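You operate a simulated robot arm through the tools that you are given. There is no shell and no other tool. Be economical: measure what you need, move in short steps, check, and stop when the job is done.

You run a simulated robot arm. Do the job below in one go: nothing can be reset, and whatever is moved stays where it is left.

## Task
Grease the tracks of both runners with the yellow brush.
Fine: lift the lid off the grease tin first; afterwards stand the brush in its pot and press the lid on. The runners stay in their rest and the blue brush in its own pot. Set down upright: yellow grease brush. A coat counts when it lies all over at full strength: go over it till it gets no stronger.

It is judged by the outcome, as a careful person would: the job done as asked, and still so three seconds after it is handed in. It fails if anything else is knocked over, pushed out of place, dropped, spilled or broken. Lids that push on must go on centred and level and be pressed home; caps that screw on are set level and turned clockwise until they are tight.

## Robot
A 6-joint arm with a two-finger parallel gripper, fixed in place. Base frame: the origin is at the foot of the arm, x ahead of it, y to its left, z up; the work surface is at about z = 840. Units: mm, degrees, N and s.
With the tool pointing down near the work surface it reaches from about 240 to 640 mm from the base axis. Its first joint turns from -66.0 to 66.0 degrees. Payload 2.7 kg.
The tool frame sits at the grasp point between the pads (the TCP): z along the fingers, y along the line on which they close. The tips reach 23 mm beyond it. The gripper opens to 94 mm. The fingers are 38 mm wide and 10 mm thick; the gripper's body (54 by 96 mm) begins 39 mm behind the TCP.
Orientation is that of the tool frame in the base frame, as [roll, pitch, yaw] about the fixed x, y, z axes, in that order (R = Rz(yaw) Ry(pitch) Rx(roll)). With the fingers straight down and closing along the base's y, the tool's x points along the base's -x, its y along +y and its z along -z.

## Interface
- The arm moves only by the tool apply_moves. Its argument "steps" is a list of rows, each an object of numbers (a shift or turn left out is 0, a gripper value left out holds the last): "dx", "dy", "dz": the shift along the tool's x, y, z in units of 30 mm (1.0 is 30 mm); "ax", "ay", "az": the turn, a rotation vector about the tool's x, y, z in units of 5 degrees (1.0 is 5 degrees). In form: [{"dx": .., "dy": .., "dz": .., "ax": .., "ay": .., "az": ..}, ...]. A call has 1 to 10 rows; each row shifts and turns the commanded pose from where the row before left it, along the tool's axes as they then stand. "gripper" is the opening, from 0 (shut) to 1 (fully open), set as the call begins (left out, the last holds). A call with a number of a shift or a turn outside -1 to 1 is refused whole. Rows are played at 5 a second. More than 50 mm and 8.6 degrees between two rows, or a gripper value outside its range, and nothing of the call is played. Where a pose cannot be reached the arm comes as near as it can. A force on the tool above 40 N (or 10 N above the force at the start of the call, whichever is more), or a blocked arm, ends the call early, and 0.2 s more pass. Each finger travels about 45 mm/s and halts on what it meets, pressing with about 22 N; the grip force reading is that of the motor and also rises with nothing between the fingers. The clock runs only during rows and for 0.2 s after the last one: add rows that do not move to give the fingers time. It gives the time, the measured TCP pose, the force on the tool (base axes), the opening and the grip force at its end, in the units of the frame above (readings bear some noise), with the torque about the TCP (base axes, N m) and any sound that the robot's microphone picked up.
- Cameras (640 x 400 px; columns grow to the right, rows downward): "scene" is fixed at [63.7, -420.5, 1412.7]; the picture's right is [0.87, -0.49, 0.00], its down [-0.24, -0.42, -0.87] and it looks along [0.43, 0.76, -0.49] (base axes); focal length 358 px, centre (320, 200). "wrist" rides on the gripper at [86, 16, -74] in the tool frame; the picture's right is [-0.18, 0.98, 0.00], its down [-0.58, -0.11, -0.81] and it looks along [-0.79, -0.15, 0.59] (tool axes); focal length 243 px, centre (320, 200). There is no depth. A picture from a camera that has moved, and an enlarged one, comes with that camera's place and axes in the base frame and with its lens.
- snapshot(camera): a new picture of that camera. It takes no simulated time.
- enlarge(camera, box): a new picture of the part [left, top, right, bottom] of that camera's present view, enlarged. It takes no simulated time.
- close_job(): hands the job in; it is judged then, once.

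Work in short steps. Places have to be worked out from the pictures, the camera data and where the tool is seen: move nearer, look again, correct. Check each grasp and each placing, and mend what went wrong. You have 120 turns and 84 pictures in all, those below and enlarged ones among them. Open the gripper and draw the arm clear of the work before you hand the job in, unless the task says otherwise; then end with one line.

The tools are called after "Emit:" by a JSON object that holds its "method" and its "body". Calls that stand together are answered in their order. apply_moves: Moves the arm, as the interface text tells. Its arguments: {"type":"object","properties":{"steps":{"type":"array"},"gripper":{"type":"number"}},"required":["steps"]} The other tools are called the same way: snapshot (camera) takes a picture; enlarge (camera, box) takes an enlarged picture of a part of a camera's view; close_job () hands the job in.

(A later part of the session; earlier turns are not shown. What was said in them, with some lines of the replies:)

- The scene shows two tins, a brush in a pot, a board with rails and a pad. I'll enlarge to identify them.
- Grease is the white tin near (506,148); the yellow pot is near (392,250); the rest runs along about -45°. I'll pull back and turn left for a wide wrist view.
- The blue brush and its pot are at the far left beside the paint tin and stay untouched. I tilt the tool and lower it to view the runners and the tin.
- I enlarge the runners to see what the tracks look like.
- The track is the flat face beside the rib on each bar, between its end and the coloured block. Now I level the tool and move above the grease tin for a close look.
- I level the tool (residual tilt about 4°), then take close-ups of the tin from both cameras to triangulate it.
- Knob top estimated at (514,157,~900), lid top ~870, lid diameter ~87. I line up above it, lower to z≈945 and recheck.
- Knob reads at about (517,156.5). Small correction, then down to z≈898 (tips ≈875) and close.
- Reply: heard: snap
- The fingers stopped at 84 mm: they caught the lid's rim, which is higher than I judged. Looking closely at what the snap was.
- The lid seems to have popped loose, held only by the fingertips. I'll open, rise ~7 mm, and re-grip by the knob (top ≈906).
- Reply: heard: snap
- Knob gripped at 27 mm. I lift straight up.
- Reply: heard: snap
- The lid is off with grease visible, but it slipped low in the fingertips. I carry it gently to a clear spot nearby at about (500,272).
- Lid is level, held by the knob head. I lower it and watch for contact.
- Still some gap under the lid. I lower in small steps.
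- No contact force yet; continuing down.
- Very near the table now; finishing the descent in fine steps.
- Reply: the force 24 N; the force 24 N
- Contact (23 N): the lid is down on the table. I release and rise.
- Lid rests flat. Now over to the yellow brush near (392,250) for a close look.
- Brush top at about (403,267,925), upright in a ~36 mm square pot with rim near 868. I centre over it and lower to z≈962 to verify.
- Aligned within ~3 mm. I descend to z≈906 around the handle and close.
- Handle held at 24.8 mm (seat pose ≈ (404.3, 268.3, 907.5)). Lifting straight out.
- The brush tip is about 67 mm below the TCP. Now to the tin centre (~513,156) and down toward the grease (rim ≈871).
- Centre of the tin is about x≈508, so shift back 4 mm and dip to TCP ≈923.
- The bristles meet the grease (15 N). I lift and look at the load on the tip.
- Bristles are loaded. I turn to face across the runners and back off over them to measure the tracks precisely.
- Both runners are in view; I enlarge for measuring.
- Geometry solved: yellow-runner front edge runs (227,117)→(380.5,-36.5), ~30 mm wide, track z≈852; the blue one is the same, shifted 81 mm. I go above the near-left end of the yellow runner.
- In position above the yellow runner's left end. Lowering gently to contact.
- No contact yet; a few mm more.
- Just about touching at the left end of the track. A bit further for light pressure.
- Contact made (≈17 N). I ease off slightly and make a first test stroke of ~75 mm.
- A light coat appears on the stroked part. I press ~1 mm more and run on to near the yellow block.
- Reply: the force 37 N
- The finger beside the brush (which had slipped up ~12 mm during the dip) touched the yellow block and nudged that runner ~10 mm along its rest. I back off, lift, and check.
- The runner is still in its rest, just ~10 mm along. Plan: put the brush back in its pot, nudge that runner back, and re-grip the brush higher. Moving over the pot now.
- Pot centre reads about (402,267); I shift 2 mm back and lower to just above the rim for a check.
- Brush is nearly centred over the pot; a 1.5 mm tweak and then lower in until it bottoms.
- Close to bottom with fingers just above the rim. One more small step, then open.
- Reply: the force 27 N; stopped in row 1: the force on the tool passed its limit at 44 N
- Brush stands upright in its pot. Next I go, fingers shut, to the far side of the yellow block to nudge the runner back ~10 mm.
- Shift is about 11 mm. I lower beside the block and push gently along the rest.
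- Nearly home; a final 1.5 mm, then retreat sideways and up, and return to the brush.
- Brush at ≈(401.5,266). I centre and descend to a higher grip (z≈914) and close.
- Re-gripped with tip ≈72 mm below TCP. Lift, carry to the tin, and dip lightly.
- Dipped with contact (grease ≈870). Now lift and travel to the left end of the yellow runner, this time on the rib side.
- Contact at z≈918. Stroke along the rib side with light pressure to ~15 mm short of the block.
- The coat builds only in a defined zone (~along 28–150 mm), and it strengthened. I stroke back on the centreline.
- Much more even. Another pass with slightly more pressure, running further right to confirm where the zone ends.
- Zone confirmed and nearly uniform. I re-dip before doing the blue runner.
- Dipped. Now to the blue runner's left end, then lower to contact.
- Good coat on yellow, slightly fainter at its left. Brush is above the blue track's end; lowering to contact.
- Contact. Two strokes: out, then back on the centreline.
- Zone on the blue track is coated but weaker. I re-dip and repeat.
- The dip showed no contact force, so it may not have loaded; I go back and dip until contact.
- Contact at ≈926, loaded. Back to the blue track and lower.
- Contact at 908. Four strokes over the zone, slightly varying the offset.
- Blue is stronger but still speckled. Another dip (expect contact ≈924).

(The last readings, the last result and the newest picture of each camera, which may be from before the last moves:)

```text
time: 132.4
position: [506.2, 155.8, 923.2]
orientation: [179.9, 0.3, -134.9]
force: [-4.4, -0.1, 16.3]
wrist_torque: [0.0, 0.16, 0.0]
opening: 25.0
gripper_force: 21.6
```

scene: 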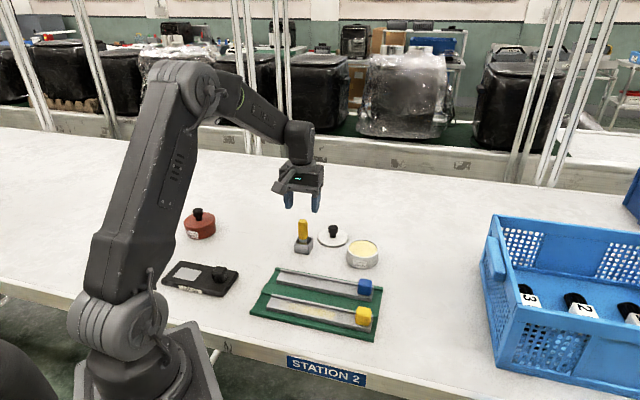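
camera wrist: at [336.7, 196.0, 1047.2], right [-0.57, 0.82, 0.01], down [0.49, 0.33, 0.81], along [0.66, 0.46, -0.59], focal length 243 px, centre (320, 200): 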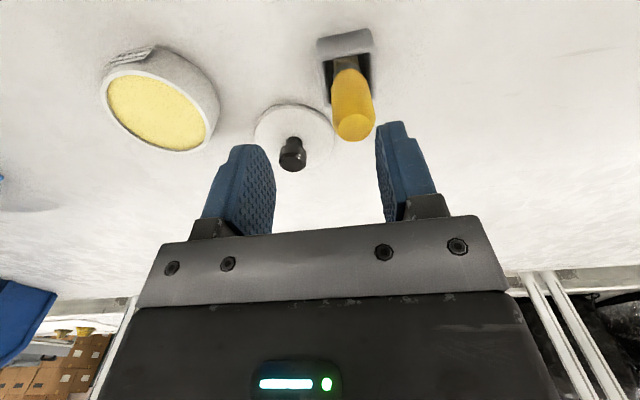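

Loaded. Back to blue for four more strokes.

Emit:
{"method": "apply_moves", "body": {"steps": [{"dz": -0.7}, {"dz": -0.7}, {"dx": 0.615, "dy": 0.776}, {"dx": 0.615, "dy": 0.776}, {"dx": 0.615, "dy": 0.776}, {"dx": 0.615, "dy": 0.776}, {"dx": 0.615, "dy": 0.776}, {"dx": 0.615, "dy": 0.776}, {"dx": 0.615, "dy": 0.776}, {}]}}

Emit:
{"method": "apply_moves", "body": {"steps": [{"dz": 0.9}, {"dz": 0.7}, {"dz": 0.3}, {"dz": 0.03}, {}]}}

Emit:
{"method": "apply_moves", "body": {"steps": [{"dz": 0.04}, {}]}}

```text
time: 134.6
position: [298.3, 182.8, 965.5]
orientation: [179.8, 0.0, -134.8]
force: [-0.4, -0.6, -1.2]
wrist_torque: [0.02, -0.03, -0.01]
opening: 24.6
gripper_force: 21.8
```

```text
time: 135.8
position: [299.1, 180.2, 906.3]
orientation: [179.7, 0.2, -134.9]
force: [-0.2, -1.3, -0.7]
wrist_torque: [-0.01, -0.03, 0.02]
opening: 24.9
gripper_force: 22.0
```

```text
time: 136.4
position: [299.7, 180.1, 906.2]
orientation: [179.7, 0.1, -134.9]
force: [-0.7, -0.4, 2.6]
wrist_torque: [0.0, 0.02, -0.01]
opening: 24.6
gripper_force: 21.6
```

Emit:
{"method": "apply_moves", "body": {"steps": [{"dz": 0.025}, {"dy": -0.57}, {"dy": -0.57}, {"dy": -0.57}, {"dy": -0.57}, {"dy": -0.57}, {"dy": -0.57}, {"dy": -0.57}, {"dy": -0.57}, {"dy": -0.57}]}}

Emit:
{"method": "apply_moves", "body": {"steps": [{"dz": 0.02, "dx": 0.1}, {"dy": 0.57}, {"dy": 0.57}, {"dy": 0.57}, {"dy": 0.57}, {"dy": 0.57}, {"dy": 0.57}, {"dy": 0.57}, {"dy": 0.57}, {"dy": 0.57}]}}

Emit:
{"method": "apply_moves", "body": {"steps": [{"dz": 0.02, "dx": -0.05}, {"dy": -0.57}, {"dy": -0.57}, {"dy": -0.57}, {"dy": -0.57}, {"dy": -0.57}, {"dy": -0.57}, {"dy": -0.57}, {"dy": -0.57}, {"dy": -0.57}]}}

Emit:
{"method": "apply_moves", "body": {"steps": [{"dz": 0.02}, {"dy": 0.57}, {"dy": 0.57}, {"dy": 0.57}, {"dy": 0.57}, {"dy": 0.57}, {"dy": 0.57}, {"dy": 0.57}, {"dy": 0.57}, {"dy": 0.57}]}}

Emit:
{"method": "enlarge", "body": {"camera": "scene", "box": [245, 240, 385, 345]}}

```text
time: 138.6
position: [409.0, 72.4, 904.7]
orientation: [179.7, 0.2, -134.9]
force: [-3.8, 3.9, 12.8]
wrist_torque: [0.15, 0.15, 0.0]
opening: 24.9
gripper_force: 22.3
```

```text
time: 140.8
position: [297.4, 178.5, 905.0]
orientation: [179.7, 0.0, -135.0]
force: [0.0, -0.4, -0.2]
wrist_torque: [0.01, 0.02, 0.0]
opening: 24.9
gripper_force: 22.1
```

```text
time: 143.0
position: [408.0, 69.7, 902.9]
orientation: [179.6, 0.0, -134.8]
force: [-2.1, 1.1, 4.6]
wrist_torque: [0.06, 0.04, 0.0]
opening: 24.5
gripper_force: 22.0
```

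```text
time: 145.2
position: [298.1, 180.3, 902.5]
orientation: [179.7, 0.0, -134.9]
force: [1.5, -1.3, 3.6]
wrist_torque: [-0.06, -0.06, 0.01]
opening: 24.9
gripper_force: 21.8
```

```text
3.81 times, centred on (315, 292) of scene
camera zoom: at [63.7, -420.5, 1412.7], right [0.87, -0.49, 0.0], down [-0.24, -0.42, -0.87], along [0.43, 0.76, -0.49], focal length 1365 px, centre (339, -152)
```

zoom: 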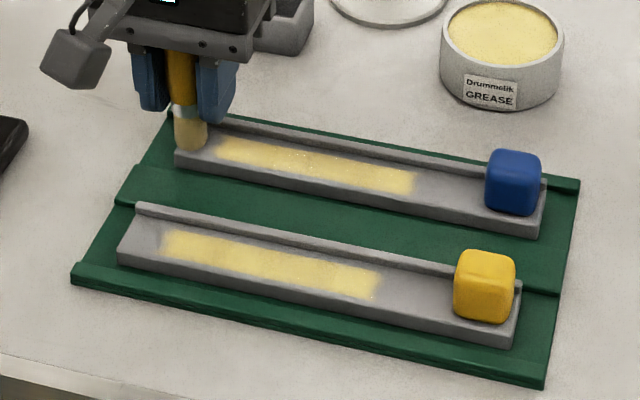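

Blue looks saturated now. One more dip, then a final set of passes over yellow.

Emit:
{"method": "apply_moves", "body": {"steps": [{"dz": -0.95}, {"dz": -0.95}, {"dx": -0.625, "dy": -0.785}, {"dx": -0.62, "dy": -0.785}, {"dx": -0.62, "dy": -0.785}, {"dx": -0.62, "dy": -0.785}, {"dx": -0.62, "dy": -0.785}, {"dx": -0.62, "dy": -0.785}, {"dx": -0.62, "dy": -0.785}, {}]}}

Emit:
{"method": "apply_moves", "body": {"steps": [{"dz": 0.7}, {"dz": 0.45}, {"dz": 0.1}, {}]}}

Emit:
{"method": "apply_moves", "body": {"steps": [{"dz": 0.06}, {}]}}

```text
time: 147.4
position: [507.2, 152.6, 959.5]
orientation: [179.7, 0.1, -135.0]
force: [0.0, -0.2, -1.3]
wrist_torque: [-0.01, -0.01, -0.07]
opening: 24.8
gripper_force: 22.7
```

```text
time: 148.4
position: [507.9, 153.7, 921.8]
orientation: [179.7, 0.1, -134.9]
force: [0.1, -0.2, 1.1]
wrist_torque: [0.01, 0.03, 0.04]
opening: 24.7
gripper_force: 21.9
```

```text
time: 149.0
position: [508.3, 153.8, 920.5]
orientation: [179.8, 0.2, -134.9]
force: [-3.9, -3.0, 10.7]
wrist_torque: [-0.12, 0.16, -0.03]
opening: 25.0
gripper_force: 21.7
```

Loaded. Moving to the yellow track's left end.

Emit:
{"method": "apply_moves", "body": {"steps": [{"dz": -0.7}, {"dz": -0.7}, {"dx": 0.875, "dy": 0.67}, {"dx": 0.875, "dy": 0.67}, {"dx": 0.875, "dy": 0.67}, {"dx": 0.875, "dy": 0.67}, {"dx": 0.875, "dy": 0.67}, {"dx": 0.875, "dy": 0.67}, {"dx": 0.875, "dy": 0.67}, {"dx": 0.875, "dy": 0.67}]}}

Emit:
{"method": "apply_moves", "body": {"steps": [{}, {"dz": 0.9}, {"dz": 0.7}, {"dz": 0.3}, {"dz": 0.05}, {}]}}

Emit:
{"method": "apply_moves", "body": {"steps": [{"dz": 0.05}, {}]}}

```text
time: 151.2
position: [245.0, 118.4, 964.0]
orientation: [179.7, 0.1, -134.9]
force: [-0.3, 0.8, -1.2]
wrist_torque: [-0.04, 0.01, 0.02]
opening: 24.9
gripper_force: 21.6
```

```text
time: 152.6
position: [247.1, 119.6, 903.9]
orientation: [179.7, 0.1, -134.9]
force: [0.7, -0.4, -1.2]
wrist_torque: [-0.03, 0.04, -0.01]
opening: 24.9
gripper_force: 21.4
```

```text
time: 153.2
position: [245.1, 119.1, 902.2]
orientation: [179.7, 0.2, -134.8]
force: [-2.6, -2.0, 17.3]
wrist_torque: [-0.12, 0.06, 0.02]
opening: 25.0
gripper_force: 21.9
```

Contact. Four strokes along yellow.

Emit:
{"method": "apply_moves", "body": {"steps": [{"dy": -0.54}, {"dy": -0.54}, {"dy": -0.54}, {"dy": -0.54}, {"dy": -0.54}, {"dy": -0.54}, {"dy": -0.54}, {"dy": -0.54}, {"dy": -0.54}, {"dx": 0.1}]}}

Emit:
{"method": "apply_moves", "body": {"steps": [{"dz": 0.02}, {"dy": 0.54}, {"dy": 0.54}, {"dy": 0.54}, {"dy": 0.54}, {"dy": 0.54}, {"dy": 0.54}, {"dy": 0.54}, {"dy": 0.54}, {"dy": 0.54}]}}

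Emit:
{"method": "apply_moves", "body": {"steps": [{"dz": 0.02, "dx": -0.05}, {"dy": -0.54}, {"dy": -0.54}, {"dy": -0.54}, {"dy": -0.54}, {"dy": -0.54}, {"dy": -0.54}, {"dy": -0.54}, {"dy": -0.54}, {"dy": -0.54}]}}

Emit:
{"method": "apply_moves", "body": {"steps": [{"dz": 0.02}, {"dy": 0.54}, {"dy": 0.54}, {"dy": 0.54}, {"dy": 0.54}, {"dy": 0.54}, {"dy": 0.54}, {"dy": 0.54}, {"dy": 0.54}, {"dy": 0.54}]}}

Emit:
{"method": "enlarge", "body": {"camera": "scene", "box": [245, 240, 385, 345]}}

```text
time: 155.4
position: [348.0, 13.8, 902.2]
orientation: [179.9, 0.2, -134.9]
force: [3.5, 7.1, 18.0]
wrist_torque: [0.29, -0.18, 0.02]
opening: 24.9
gripper_force: 22.2
```

```text
time: 157.0
position: [280.3, 84.0, 902.0]
orientation: [179.9, 0.5, -134.9]
force: [-0.1, -3.3, 10.7]
wrist_torque: [-0.16, 0.01, 0.04]
opening: 25.0
gripper_force: 21.7
stopped in row 8: the force on the tool passed its limit at 41 N (the readings are from after the stop); the commanded pose is now the measured one
```

```text
time: 158.3
position: [327.7, 41.5, 901.5]
orientation: [180.0, 0.5, -135.0]
force: [-2.1, 0.1, 12.9]
wrist_torque: [0.01, 0.08, -0.01]
opening: 24.7
gripper_force: 21.6
stopped in row 6: the force on the tool passed its limit at 43 N (the readings are from after the stop); the commanded pose is now the measured one
```

```text
time: 160.5
position: [222.4, 144.8, 900.2]
orientation: [179.8, 0.0, -135.0]
force: [-0.3, 0.0, 0.3]
wrist_torque: [0.02, -0.01, -0.02]
opening: 25.0
gripper_force: 21.2
```

```text
3.81 times, centred on (315, 292) of scene
camera zoom: at [63.7, -420.5, 1412.7], right [0.87, -0.49, 0.0], down [-0.24, -0.42, -0.87], along [0.43, 0.76, -0.49], focal length 1365 px, centre (339, -152)
```

zoom: 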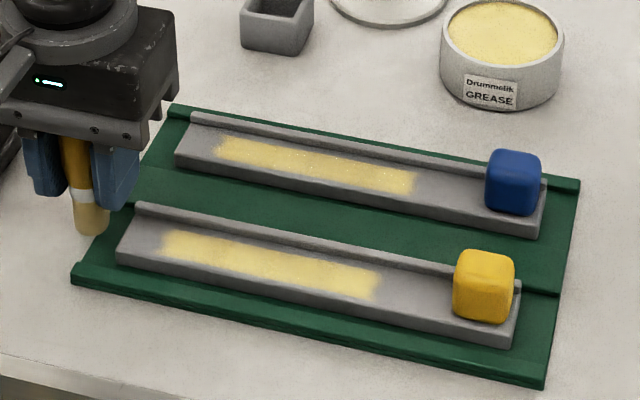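

Coat on yellow no longer changes. I lift clear and inspect both coats closely.

Emit:
{"method": "apply_moves", "body": {"steps": [{"dz": -0.5}, {"dz": -1}, {"dz": -1}, {"dz": -0.5}, {}]}}

Emit:
{"method": "enlarge", "body": {"camera": "scene", "box": [275, 268, 360, 322]}}

Emit:
{"method": "enlarge", "body": {"camera": "wrist", "box": [240, 60, 400, 240]}}

```text
time: 161.7
position: [223.0, 143.5, 992.0]
orientation: [179.9, 0.4, -135.0]
force: [0.1, 1.0, -0.8]
wrist_torque: [-0.03, 0.05, 0.0]
opening: 24.8
gripper_force: 21.3
```

```text
7.41 times, centred on (318, 295) of scene
camera zoom: at [63.7, -420.5, 1412.7], right [0.87, -0.49, 0.0], down [-0.24, -0.42, -0.87], along [0.43, 0.76, -0.49], focal length 2654 px, centre (338, -504)
```

zoom: 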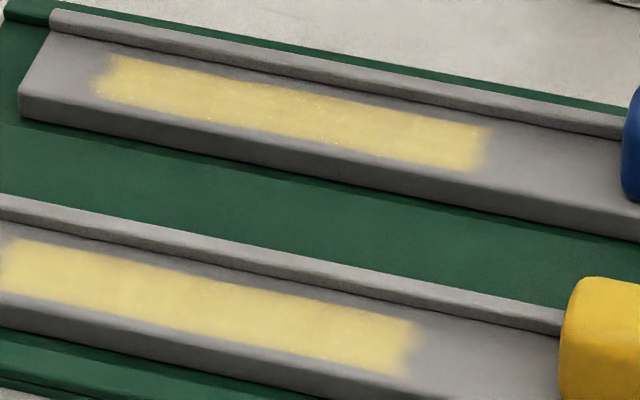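

```text
2.22 times, centred on (320, 150) of wrist
camera zoom: at [152.1, 94.0, 1065.2], right [-0.57, 0.82, 0.0], down [0.48, 0.33, 0.81], along [0.67, 0.46, -0.59], focal length 539 px, centre (320, 311)
```

zoom: 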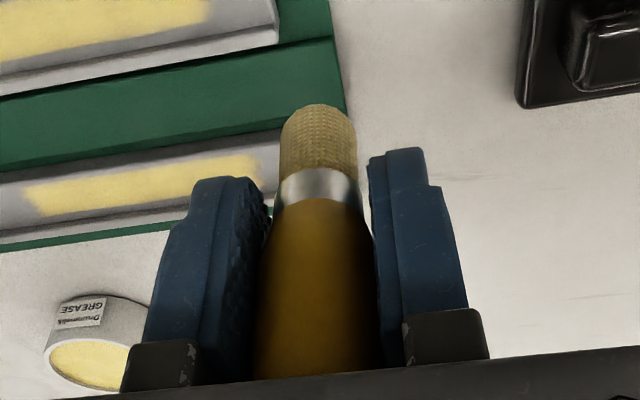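

Both look even; to be sure blue is at full strength I'll do one more dip and set there.

Emit:
{"method": "apply_moves", "body": {"steps": [{"dx": -0.776, "dy": -0.711}, {"dx": -0.776, "dy": -0.711}, {"dx": -0.776, "dy": -0.711}, {"dx": -0.776, "dy": -0.711}, {"dx": -0.776, "dy": -0.711}, {"dx": -0.776, "dy": -0.711}, {"dx": -0.776, "dy": -0.711}, {"dx": -0.776, "dy": -0.711}, {"dx": -0.776, "dy": -0.711}, {}]}}

Emit:
{"method": "apply_moves", "body": {"steps": [{"dz": 0.9}, {"dz": 0.9}, {"dz": 0.5}, {"dz": 0.05}, {}]}}

Emit:
{"method": "apply_moves", "body": {"steps": [{"dz": 0.06}, {}]}}

```text
time: 163.9
position: [506.2, 156.9, 991.0]
orientation: [179.9, 0.4, -134.9]
force: [0.0, -0.5, -0.3]
wrist_torque: [-0.03, -0.03, 0.01]
opening: 24.7
gripper_force: 22.1
```

```text
time: 165.1
position: [506.5, 157.4, 921.9]
orientation: [179.9, 0.4, -134.9]
force: [0.5, 0.1, -1.2]
wrist_torque: [0.02, 0.03, -0.01]
opening: 24.9
gripper_force: 21.8
```

```text
time: 165.7
position: [507.5, 157.7, 920.6]
orientation: [180.0, 0.5, -134.8]
force: [-1.1, 0.6, 4.8]
wrist_torque: [-0.02, 0.07, 0.05]
opening: 24.8
gripper_force: 21.9
```

Contact. Press a touch, then go to blue.

Emit:
{"method": "apply_moves", "body": {"steps": [{"dz": 0.03}, {"dz": -0.7}, {"dz": -0.7}, {"dx": 0.615, "dy": 0.776}, {"dx": 0.615, "dy": 0.776}, {"dx": 0.615, "dy": 0.776}, {"dx": 0.615, "dy": 0.776}, {"dx": 0.615, "dy": 0.776}, {"dx": 0.615, "dy": 0.776}, {"dx": 0.615, "dy": 0.776}]}}

Emit:
{"method": "apply_moves", "body": {"steps": [{}, {"dz": 0.9}, {"dz": 0.7}, {"dz": 0.3}, {"dz": 0.04}, {}]}}

Emit:
{"method": "apply_moves", "body": {"steps": [{"dz": 0.04}, {}]}}

```text
time: 167.9
position: [303.2, 180.1, 961.8]
orientation: [179.8, 0.5, -134.9]
force: [-0.3, -0.1, 0.0]
wrist_torque: [0.0, 0.0, 0.03]
opening: 24.8
gripper_force: 22.3
```

```text
time: 169.3
position: [302.4, 181.4, 901.6]
orientation: [180.0, 0.5, -134.9]
force: [1.2, 0.3, 3.3]
wrist_torque: [0.02, -0.06, 0.01]
opening: 25.0
gripper_force: 21.7
```

```text
time: 169.9
position: [302.3, 179.6, 902.2]
orientation: [180.0, 0.5, -134.9]
force: [-2.7, -1.1, 20.0]
wrist_torque: [-0.03, 0.1, -0.02]
opening: 24.8
gripper_force: 21.2
```

Contact firm; I ease 0.6 mm and stroke.

Emit:
{"method": "apply_moves", "body": {"steps": [{"dz": -0.02}, {"dy": -0.56}, {"dy": -0.56}, {"dy": -0.56}, {"dy": -0.56}, {"dy": -0.56}, {"dy": -0.56}, {"dy": -0.56}, {"dy": -0.56}, {"dy": -0.56}]}}

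Emit:
{"method": "apply_moves", "body": {"steps": [{"dx": 0.1}, {"dy": 0.56}, {"dy": 0.56}, {"dy": 0.56}, {"dy": 0.56}, {"dy": 0.56}, {"dy": 0.56}, {"dy": 0.56}, {"dy": 0.56}, {"dy": 0.56}]}}

Emit:
{"method": "apply_moves", "body": {"steps": [{"dz": -0.5}, {"dz": -1}, {"dz": -1}, {"dz": -0.5}, {}]}}

Emit:
{"method": "enlarge", "body": {"camera": "scene", "box": [275, 268, 360, 322]}}

```text
time: 172.1
position: [407.6, 73.9, 902.4]
orientation: [179.9, 0.4, -134.9]
force: [-5.8, 5.1, 19.0]
wrist_torque: [0.2, 0.22, 0.02]
opening: 24.6
gripper_force: 22.0
```

```text
time: 174.3
position: [300.1, 180.0, 902.0]
orientation: [179.9, 0.7, -134.9]
force: [7.1, -5.6, 24.7]
wrist_torque: [-0.24, -0.31, 0.0]
opening: 24.9
gripper_force: 22.4
```

```text
time: 175.5
position: [299.5, 179.2, 991.3]
orientation: [179.9, 0.4, -135.0]
force: [-0.1, 0.1, 0.8]
wrist_torque: [-0.01, -0.01, 0.03]
opening: 24.9
gripper_force: 22.0
```

```text
7.41 times, centred on (318, 295) of scene
camera zoom: at [63.7, -420.5, 1412.7], right [0.87, -0.49, 0.0], down [-0.24, -0.42, -0.87], along [0.43, 0.76, -0.49], focal length 2654 px, centre (338, -504)
```

zoom: 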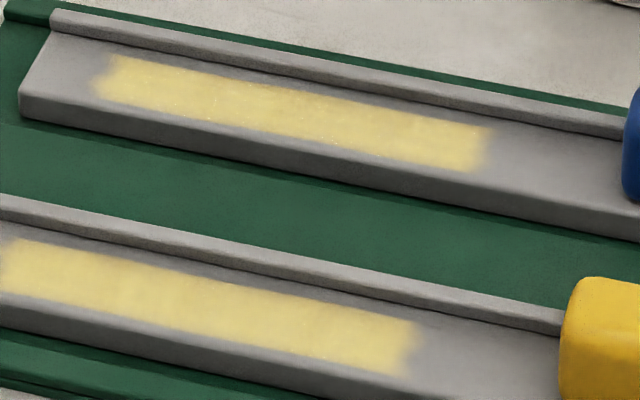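

Both coats are uniform and equal. Now the brush goes back: over the pot, lower to just above the rim and check.

Emit:
{"method": "apply_moves", "body": {"steps": [{"dx": -0.888, "dy": -0.08}, {"dx": -0.888, "dy": -0.08}, {"dx": -0.888, "dy": -0.08}, {"dx": -0.888, "dy": -0.08}, {"dx": -0.888, "dy": -0.08}, {"dz": 0.8}, {"dz": 0.8}, {"dz": 0.4}, {}]}}

Emit:
{"method": "enlarge", "body": {"camera": "wrist", "box": [250, 20, 410, 140]}}

Emit:
{"method": "enlarge", "body": {"camera": "scene", "box": [280, 195, 340, 260]}}

```text
time: 177.5
position: [401.3, 263.8, 931.4]
orientation: [180.0, 0.5, -134.9]
force: [-1.0, 0.8, 0.7]
wrist_torque: [-0.01, -0.01, 0.01]
opening: 24.9
gripper_force: 21.9
```

```text
3.33 times, centred on (330, 80) of wrist
camera zoom: at [329.8, 214.6, 1004.7], right [-0.57, 0.82, 0.0], down [0.48, 0.33, 0.81], along [0.67, 0.46, -0.59], focal length 809 px, centre (287, 600)
```

zoom: 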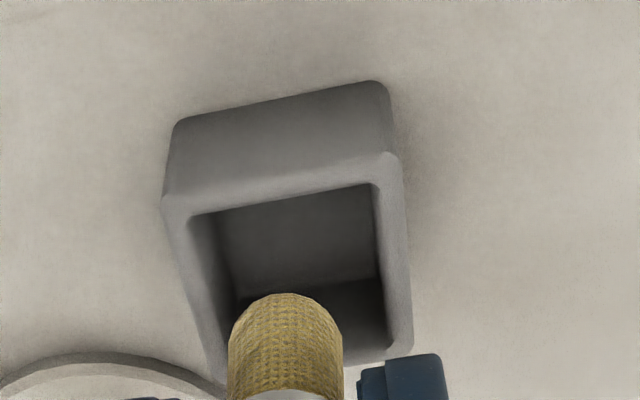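

```text
6.15 times, centred on (310, 228) of scene
camera zoom: at [63.7, -420.5, 1412.7], right [0.87, -0.49, 0.0], down [-0.24, -0.42, -0.87], along [0.43, 0.76, -0.49], focal length 2205 px, centre (382, 31)
```

zoom: 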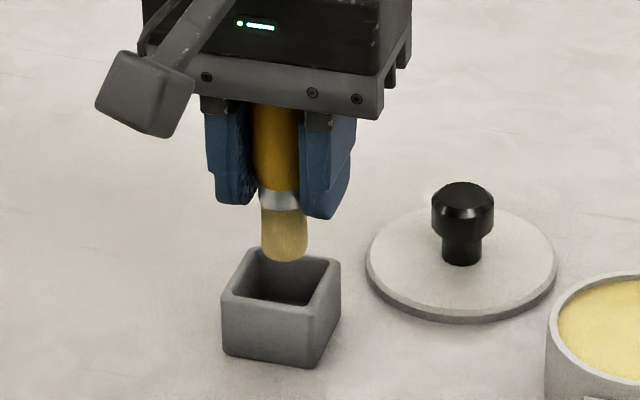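

Small 2 mm shift left, then lower in.

Emit:
{"method": "apply_moves", "body": {"steps": [{"dy": 0.06, "dz": 0.3}, {"dz": 0.4}, {"dz": 0.38}, {}]}}

Emit:
{"method": "apply_moves", "body": {"steps": [{"dz": 0.05}, {}]}}

```text
time: 178.5
position: [401.4, 266.1, 900.6]
orientation: [180.0, 0.5, -134.9]
force: [-0.8, -0.2, -0.7]
wrist_torque: [-0.02, -0.02, 0.03]
opening: 24.7
gripper_force: 21.9
```

```text
time: 179.1
position: [400.9, 265.1, 898.6]
orientation: [179.9, 0.4, -134.9]
force: [0.3, -0.8, 0.0]
wrist_torque: [-0.01, -0.02, -0.01]
opening: 24.8
gripper_force: 21.7
```

Emit:
{"method": "apply_moves", "body": {"steps": [{"dz": 0.06}, {}]}}

Emit:
{"method": "apply_moves", "body": {"steps": [{"dz": 0.05}, {}]}}

```text
time: 179.7
position: [400.1, 266.5, 896.6]
orientation: [180.0, 0.4, -134.8]
force: [0.1, 0.0, -0.5]
wrist_torque: [-0.01, 0.0, 0.0]
opening: 24.8
gripper_force: 22.3
```

```text
time: 180.3
position: [400.4, 265.3, 895.0]
orientation: [179.9, 0.4, -134.8]
force: [0.8, 0.2, -0.4]
wrist_torque: [0.04, 0.0, 0.0]
opening: 24.7
gripper_force: 21.7
```

Bottom is within a millimetre or two; I release and rise straight up.

Emit:
{"method": "apply_moves", "body": {"steps": [{}, {}, {}, {}], "gripper": 0.6}}

Emit:
{"method": "apply_moves", "body": {"steps": [{"dz": -0.5}, {"dz": -0.5}, {"dz": -1}, {"dz": -1}, {}]}}

Emit:
{"method": "snapshot", "body": {"camera": "wrist"}}

Emit:
{"method": "snapshot", "body": {"camera": "scene"}}

```text
time: 181.3
position: [399.8, 265.6, 894.9]
orientation: [179.9, 0.4, -135.0]
force: [0.5, -0.3, -0.3]
wrist_torque: [0.01, -0.03, 0.0]
opening: 56.4
gripper_force: 0.1
```

```text
time: 182.5
position: [400.9, 266.5, 986.2]
orientation: [179.9, 0.4, -134.9]
force: [1.0, 0.8, -0.2]
wrist_torque: [0.01, 0.01, -0.02]
opening: 56.4
gripper_force: 0.0
```

```text
7 pictures are left
camera wrist: at [329.0, 215.9, 1059.8], right [-0.57, 0.82, 0.0], down [0.48, 0.33, 0.81], along [0.67, 0.46, -0.59], focal length 243 px, centre (320, 200)
```

wrist: 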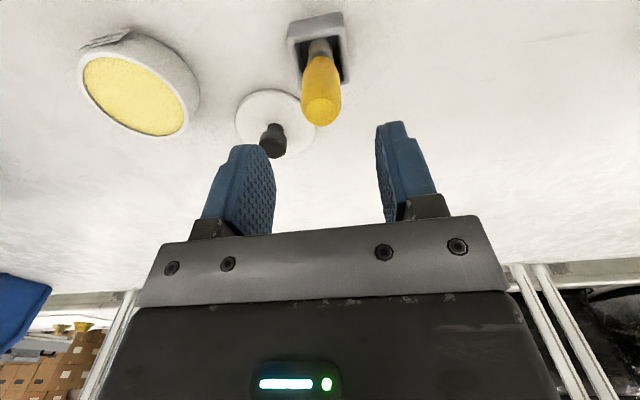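

```text
6 pictures are left
```

scene: 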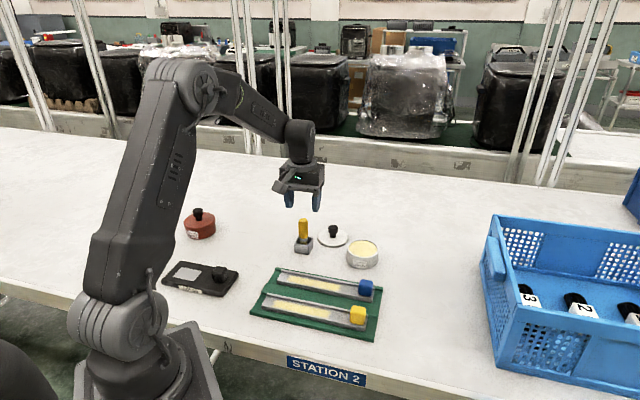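

Brush stands upright in its pot. For the lid I reuse the recorded poses (lid set down at (500,271.7), lifted from (516,156.7), both yaw −166), so first restore that orientation.

Emit:
{"method": "apply_moves", "body": {"steps": [{"ax": 0.02, "ay": 0.08}, {"az": 1}, {"az": 1}, {"az": 1}, {"az": 1}, {"az": 1}, {"az": 1}, {"az": 0.2}, {}]}}

```text
time: 184.5
position: [399.6, 265.5, 983.5]
orientation: [-180.0, 0.1, -166.0]
force: [0.3, 0.0, -0.5]
wrist_torque: [0.02, -0.01, 0.04]
opening: 56.6
gripper_force: 0.1
```

Emit:
{"method": "apply_moves", "body": {"steps": [{"dx": -0.8, "dy": -0.155}, {"dx": -0.8, "dy": -0.155}, {"dx": -0.8, "dy": -0.155}, {"dx": -0.87, "dy": -0.155}, {}]}}

Emit:
{"method": "apply_moves", "body": {"steps": [{}]}}

Emit:
{"method": "apply_moves", "body": {"steps": [{}]}}

Emit:
{"method": "apply_moves", "body": {"steps": [{}]}}

Emit:
{"method": "snapshot", "body": {"camera": "wrist"}}

```text
time: 185.7
position: [499.9, 271.0, 985.8]
orientation: [180.0, 0.0, -165.8]
force: [-0.2, -0.4, 0.1]
wrist_torque: [-0.02, 0.01, 0.0]
opening: 56.5
gripper_force: 0.1
```

```text
time: 186.1
position: [499.8, 271.0, 985.8]
orientation: [-179.9, 0.0, -165.9]
force: [0.4, 0.8, 0.0]
wrist_torque: [0.01, 0.04, 0.01]
opening: 56.4
gripper_force: 0.0
```

```text
time: 186.5
position: [500.0, 270.1, 984.7]
orientation: [180.0, 0.0, -165.9]
force: [0.3, -0.4, -0.7]
wrist_torque: [0.01, -0.02, 0.01]
opening: 56.3
gripper_force: 0.1
```

```text
time: 186.9
position: [500.1, 271.1, 984.6]
orientation: [-180.0, -0.2, -166.0]
force: [0.0, 0.8, -0.7]
wrist_torque: [0.01, -0.04, 0.01]
opening: 56.3
gripper_force: 0.1
```

```text
5 pictures are left
camera wrist: at [413.3, 266.9, 1059.1], right [-0.06, 1.0, 0.0], down [0.59, 0.04, 0.81], along [0.8, 0.05, -0.59], focal length 243 px, centre (320, 200)
```

wrist: 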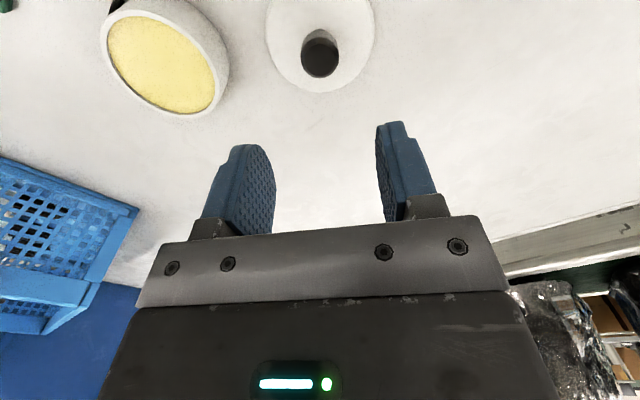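

Consistent with the earlier view: lid and tin have not moved. I correct 1.2 mm, descend to z≈887 and grip the knob.

Emit:
{"method": "apply_moves", "body": {"steps": [{"dy": 0.04, "dz": 0.8}, {"dz": 0.9}, {"dz": 0.9}, {"dz": 0.6}, {"dz": 0.07}, {}]}}

Emit:
{"method": "apply_moves", "body": {"steps": [{}, {}, {}, {}, {}], "gripper": 0.12}}

```text
time: 188.3
position: [500.0, 272.7, 886.4]
orientation: [180.0, 0.1, -165.9]
force: [0.3, 0.0, 0.0]
wrist_torque: [-0.02, 0.01, 0.01]
opening: 56.5
gripper_force: 0.0
```

```text
time: 189.5
position: [498.9, 272.4, 886.2]
orientation: [-179.9, 0.1, -165.9]
force: [-1.0, -0.4, -0.5]
wrist_torque: [-0.01, 0.0, 0.03]
opening: 26.6
gripper_force: 22.1
```

Gripped. Lift and retrace the exact displacement back over the tin.

Emit:
{"method": "apply_moves", "body": {"steps": [{"dz": -0.2}, {"dz": -0.5}, {"dz": -0.7}, {"dz": -0.7}, {"dz": -0.3}, {}]}}

Emit:
{"method": "apply_moves", "body": {"steps": [{"dx": 0.04, "dy": -0.2}, {"dx": 0.04, "dy": -0.4}, {"dx": 0.04, "dy": -0.45}, {"dx": 0.04, "dy": -0.5}, {"dx": 0.04, "dy": -0.5}, {"dx": 0.04, "dy": -0.5}, {"dx": 0.04, "dy": -0.5}, {"dx": 0.04, "dy": -0.45}, {"dx": 0.04, "dy": -0.36}, {}]}}

Emit:
{"method": "apply_moves", "body": {"steps": [{}]}}

Emit:
{"method": "apply_moves", "body": {"steps": [{}]}}

Emit:
{"method": "snapshot", "body": {"camera": "wrist"}}

```text
time: 190.9
position: [499.4, 272.2, 959.2]
orientation: [-180.0, 0.0, -165.9]
force: [1.4, 0.6, -0.1]
wrist_torque: [-0.02, 0.0, 0.0]
opening: 26.4
gripper_force: 22.4
```

```text
time: 193.1
position: [516.2, 157.7, 958.8]
orientation: [-180.0, 0.0, -165.8]
force: [0.4, 0.8, -0.7]
wrist_torque: [0.02, 0.02, 0.03]
opening: 26.6
gripper_force: 21.5
```

```text
time: 193.5
position: [516.5, 156.1, 958.3]
orientation: [-180.0, 0.0, -165.8]
force: [0.8, 0.4, 0.0]
wrist_torque: [-0.01, -0.02, -0.02]
opening: 26.6
gripper_force: 21.8
```

```text
time: 193.9
position: [515.3, 156.9, 959.7]
orientation: [179.9, 0.0, -165.8]
force: [0.4, -0.1, 0.3]
wrist_torque: [0.0, 0.01, 0.03]
opening: 26.4
gripper_force: 22.0
```

```text
4 pictures are left
camera wrist: at [429.2, 152.4, 1033.4], right [-0.06, 1.0, 0.0], down [0.59, 0.04, 0.81], along [0.8, 0.05, -0.59], focal length 243 px, centre (320, 200)
```

wrist: 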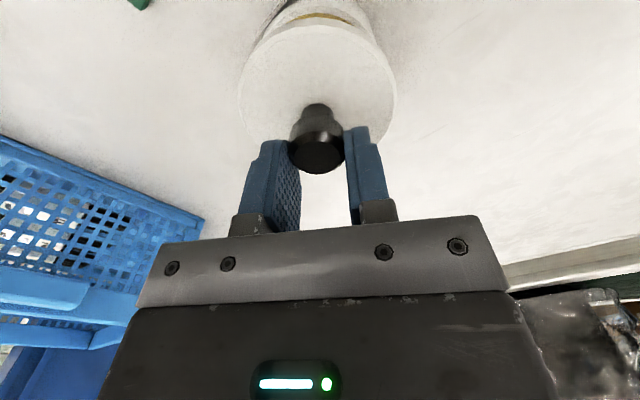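

Position matches the lift-off pose (516.0,156.9). Lower slowly until contact.

Emit:
{"method": "apply_moves", "body": {"steps": [{"dz": 0.4}, {"dz": 0.4}, {"dz": 0.3}, {}]}}

Emit:
{"method": "apply_moves", "body": {"steps": [{"dz": 0.07}, {"dz": 0.07}, {}]}}

Emit:
{"method": "enlarge", "body": {"camera": "scene", "box": [325, 205, 405, 275]}}

```text
time: 194.9
position: [515.2, 157.0, 926.9]
orientation: [180.0, 0.0, -166.0]
force: [0.3, -0.4, 0.5]
wrist_torque: [0.02, 0.03, -0.01]
opening: 26.4
gripper_force: 22.2
```

```text
time: 195.7
position: [516.5, 157.5, 921.5]
orientation: [180.0, 0.0, -165.8]
force: [-0.6, -0.9, 0.1]
wrist_torque: [0.03, -0.01, -0.03]
opening: 26.4
gripper_force: 22.0
```

```text
5.71 times, centred on (365, 240) of scene
camera zoom: at [63.7, -420.5, 1412.7], right [0.87, -0.49, 0.0], down [-0.24, -0.42, -0.87], along [0.43, 0.76, -0.49], focal length 2047 px, centre (63, -29)
```

zoom: 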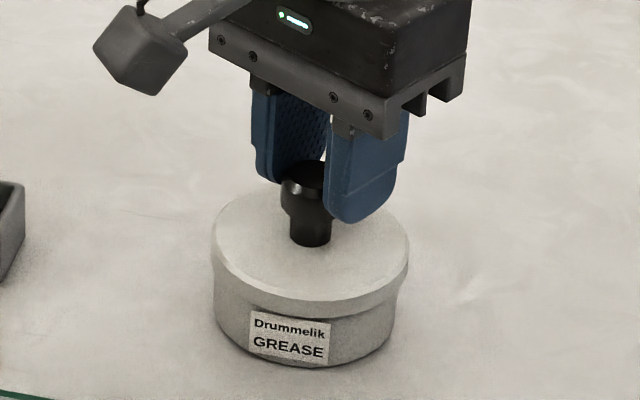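

Lid is well centred and level, just above seating. Lower in ~1.5 mm steps.

Emit:
{"method": "apply_moves", "body": {"steps": [{"dz": 0.06}, {"dz": 0.04}, {}]}}

Emit:
{"method": "apply_moves", "body": {"steps": [{"dz": 0.06}, {}]}}

Emit:
{"method": "apply_moves", "body": {"steps": [{"dz": 0.05}, {}]}}

```text
time: 196.5
position: [517.4, 158.2, 920.3]
orientation: [180.0, 0.3, -165.9]
force: [-4.6, 0.5, 17.7]
wrist_torque: [-0.15, 0.41, -0.02]
opening: 26.6
gripper_force: 22.1
```

```text
time: 197.1
position: [517.9, 158.0, 919.4]
orientation: [179.9, 0.4, -165.9]
force: [-0.6, 2.2, 23.2]
wrist_torque: [0.01, 0.12, 0.0]
opening: 26.4
gripper_force: 22.3
```

```text
time: 197.7
position: [517.9, 157.5, 917.3]
orientation: [179.9, 0.3, -165.9]
force: [2.2, 1.2, 23.1]
wrist_torque: [-0.04, 0.09, 0.02]
opening: 26.5
gripper_force: 21.9
```

Contact ~920; the knob now just slides in the grip at 23 N. I release, rise, shut the fingers and press on the knob's top.

Emit:
{"method": "apply_moves", "body": {"steps": [{}, {}, {}], "gripper": 0.6}}

Emit:
{"method": "apply_moves", "body": {"steps": [{"dz": -0.6}, {"dz": -0.6}, {"dx": 0.17}, {}]}}

Emit:
{"method": "apply_moves", "body": {"steps": [{}, {}, {}, {}, {}, {}], "gripper": 0}}

Emit:
{"method": "snapshot", "body": {"camera": "wrist"}}

```text
time: 198.5
position: [516.7, 157.3, 915.8]
orientation: [180.0, 0.0, -165.9]
force: [0.0, -0.6, 0.0]
wrist_torque: [-0.03, -0.01, -0.02]
opening: 56.4
gripper_force: 0.0
heard: snap
```

```text
time: 199.5
position: [512.6, 154.7, 950.6]
orientation: [180.0, 0.0, -165.9]
force: [0.4, 0.3, -0.2]
wrist_torque: [0.0, -0.02, 0.01]
opening: 56.3
gripper_force: 0.1
```

```text
time: 200.9
position: [510.6, 155.7, 951.7]
orientation: [180.0, 0.0, -165.8]
force: [0.4, -0.2, 0.4]
wrist_torque: [0.0, 0.04, 0.02]
opening: 0.0
gripper_force: 22.0
```

```text
2 pictures are left
camera wrist: at [425.2, 151.3, 1025.1], right [-0.06, 1.0, 0.0], down [0.59, 0.04, 0.81], along [0.8, 0.05, -0.59], focal length 243 px, centre (320, 200)
```

wrist: 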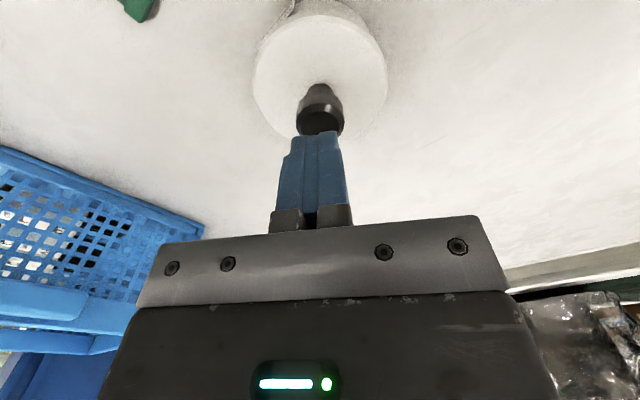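

Knob is right under the shut fingers (~x 509.5). Pressing down in small steps.

Emit:
{"method": "apply_moves", "body": {"steps": [{"dz": 0.3}, {"dz": 0.2}, {"dz": 0.1}, {}]}}

Emit:
{"method": "apply_moves", "body": {"steps": [{"dz": 0.1}, {"dz": 0.1}, {"dz": 0.1}, {"dz": 0.1}, {"dz": 0.1}, {}]}}

```text
time: 201.9
position: [512.4, 155.8, 935.1]
orientation: [179.9, 0.1, -165.9]
force: [-4.9, -2.4, 15.1]
wrist_torque: [-0.06, 0.18, -0.04]
opening: 0.2
gripper_force: 22.0
```

```text
time: 202.3
position: [512.6, 154.8, 935.7]
orientation: [-179.9, 0.3, -166.0]
force: [-4.0, -1.5, 6.6]
wrist_torque: [-0.07, 0.17, -0.01]
opening: 0.0
gripper_force: 22.1
stopped in row 2: the force on the tool passed its limit at 44 N (the readings are from after the stop); the commanded pose is now the measured one
```

Reached 44 N with little travel. One more press, then raise and compare with the original picture of the closed tin.

Emit:
{"method": "apply_moves", "body": {"steps": [{"dz": 0.15}, {"dz": 0.15}, {}]}}

Emit:
{"method": "apply_moves", "body": {"steps": [{"dz": -0.5}, {"dz": -1}, {"dz": -1}, {"dz": -1}, {"dz": -1}, {"dz": -1}, {}]}}

Emit:
{"method": "enlarge", "body": {"camera": "scene", "box": [330, 225, 400, 275]}}

```text
time: 202.8
position: [514.8, 155.9, 934.3]
orientation: [-179.9, 0.5, -165.9]
force: [-3.9, -0.7, 7.1]
wrist_torque: [-0.04, 0.14, 0.04]
opening: 0.0
gripper_force: 21.4
stopped in row 2: the force on the tool passed its limit at 46 N (the readings are from after the stop); the commanded pose is now the measured one
```

```text
time: 204.4
position: [511.0, 158.0, 1101.5]
orientation: [180.0, 0.5, -165.8]
force: [0.5, 0.3, 0.5]
wrist_torque: [0.01, 0.03, 0.04]
opening: 0.0
gripper_force: 22.2
```

```text
8.00 times, centred on (365, 250) of scene
camera zoom: at [63.7, -420.5, 1412.7], right [0.87, -0.49, 0.0], down [-0.24, -0.42, -0.87], along [0.43, 0.76, -0.49], focal length 2866 px, centre (-40, -200)
```

zoom: 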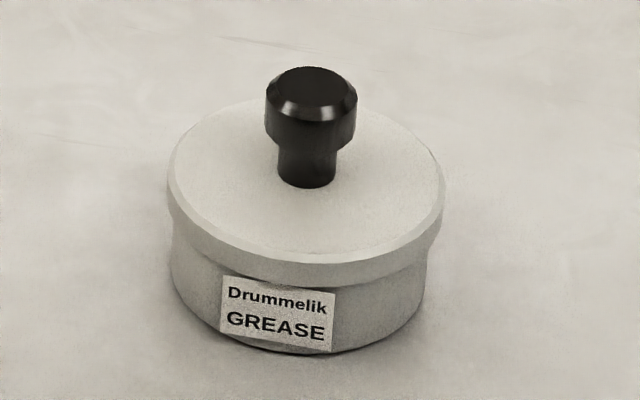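

The closed tin matches the original picture almost exactly: lid level and home. I open the gripper, draw back and take a last look.

Emit:
{"method": "apply_moves", "body": {"steps": [{"dz": -1}, {"dz": -1}, {"dz": -1}, {"dz": -1}, {"dx": 0.9}, {"dx": 0.9}, {"dx": 0.9}, {}], "gripper": 1.0}}

Emit:
{"method": "snapshot", "body": {"camera": "scene"}}

```text
time: 206.2
position: [433.3, 134.6, 1219.5]
orientation: [180.0, 0.4, -166.0]
force: [-0.8, 0.4, -0.9]
wrist_torque: [0.02, 0.0, 0.01]
opening: 94.3
gripper_force: 0.0
```

```text
0 pictures are left
```

scene: 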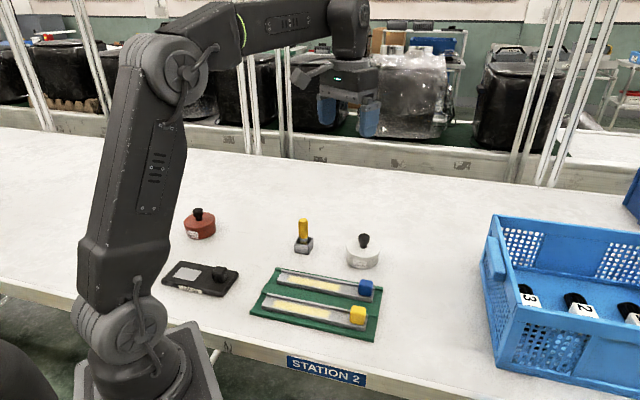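

Everything is in place: both tracks coated, the brush upright in its pot, the lid on, and the arm clear. Handing in.

Emit:
{"method": "close_job", "body": {}}

```text
The job is handed in.
```

I greased both runner tracks to an even coat that stopped getting stronger, stood the yellow brush upright in its pot and pressed the lid home on the grease tin. Partway through, a finger nudged the yellow runner about 11 mm along its rest; I pushed it back, and both runners are in their rest. I left the blue brush and its pot alone.
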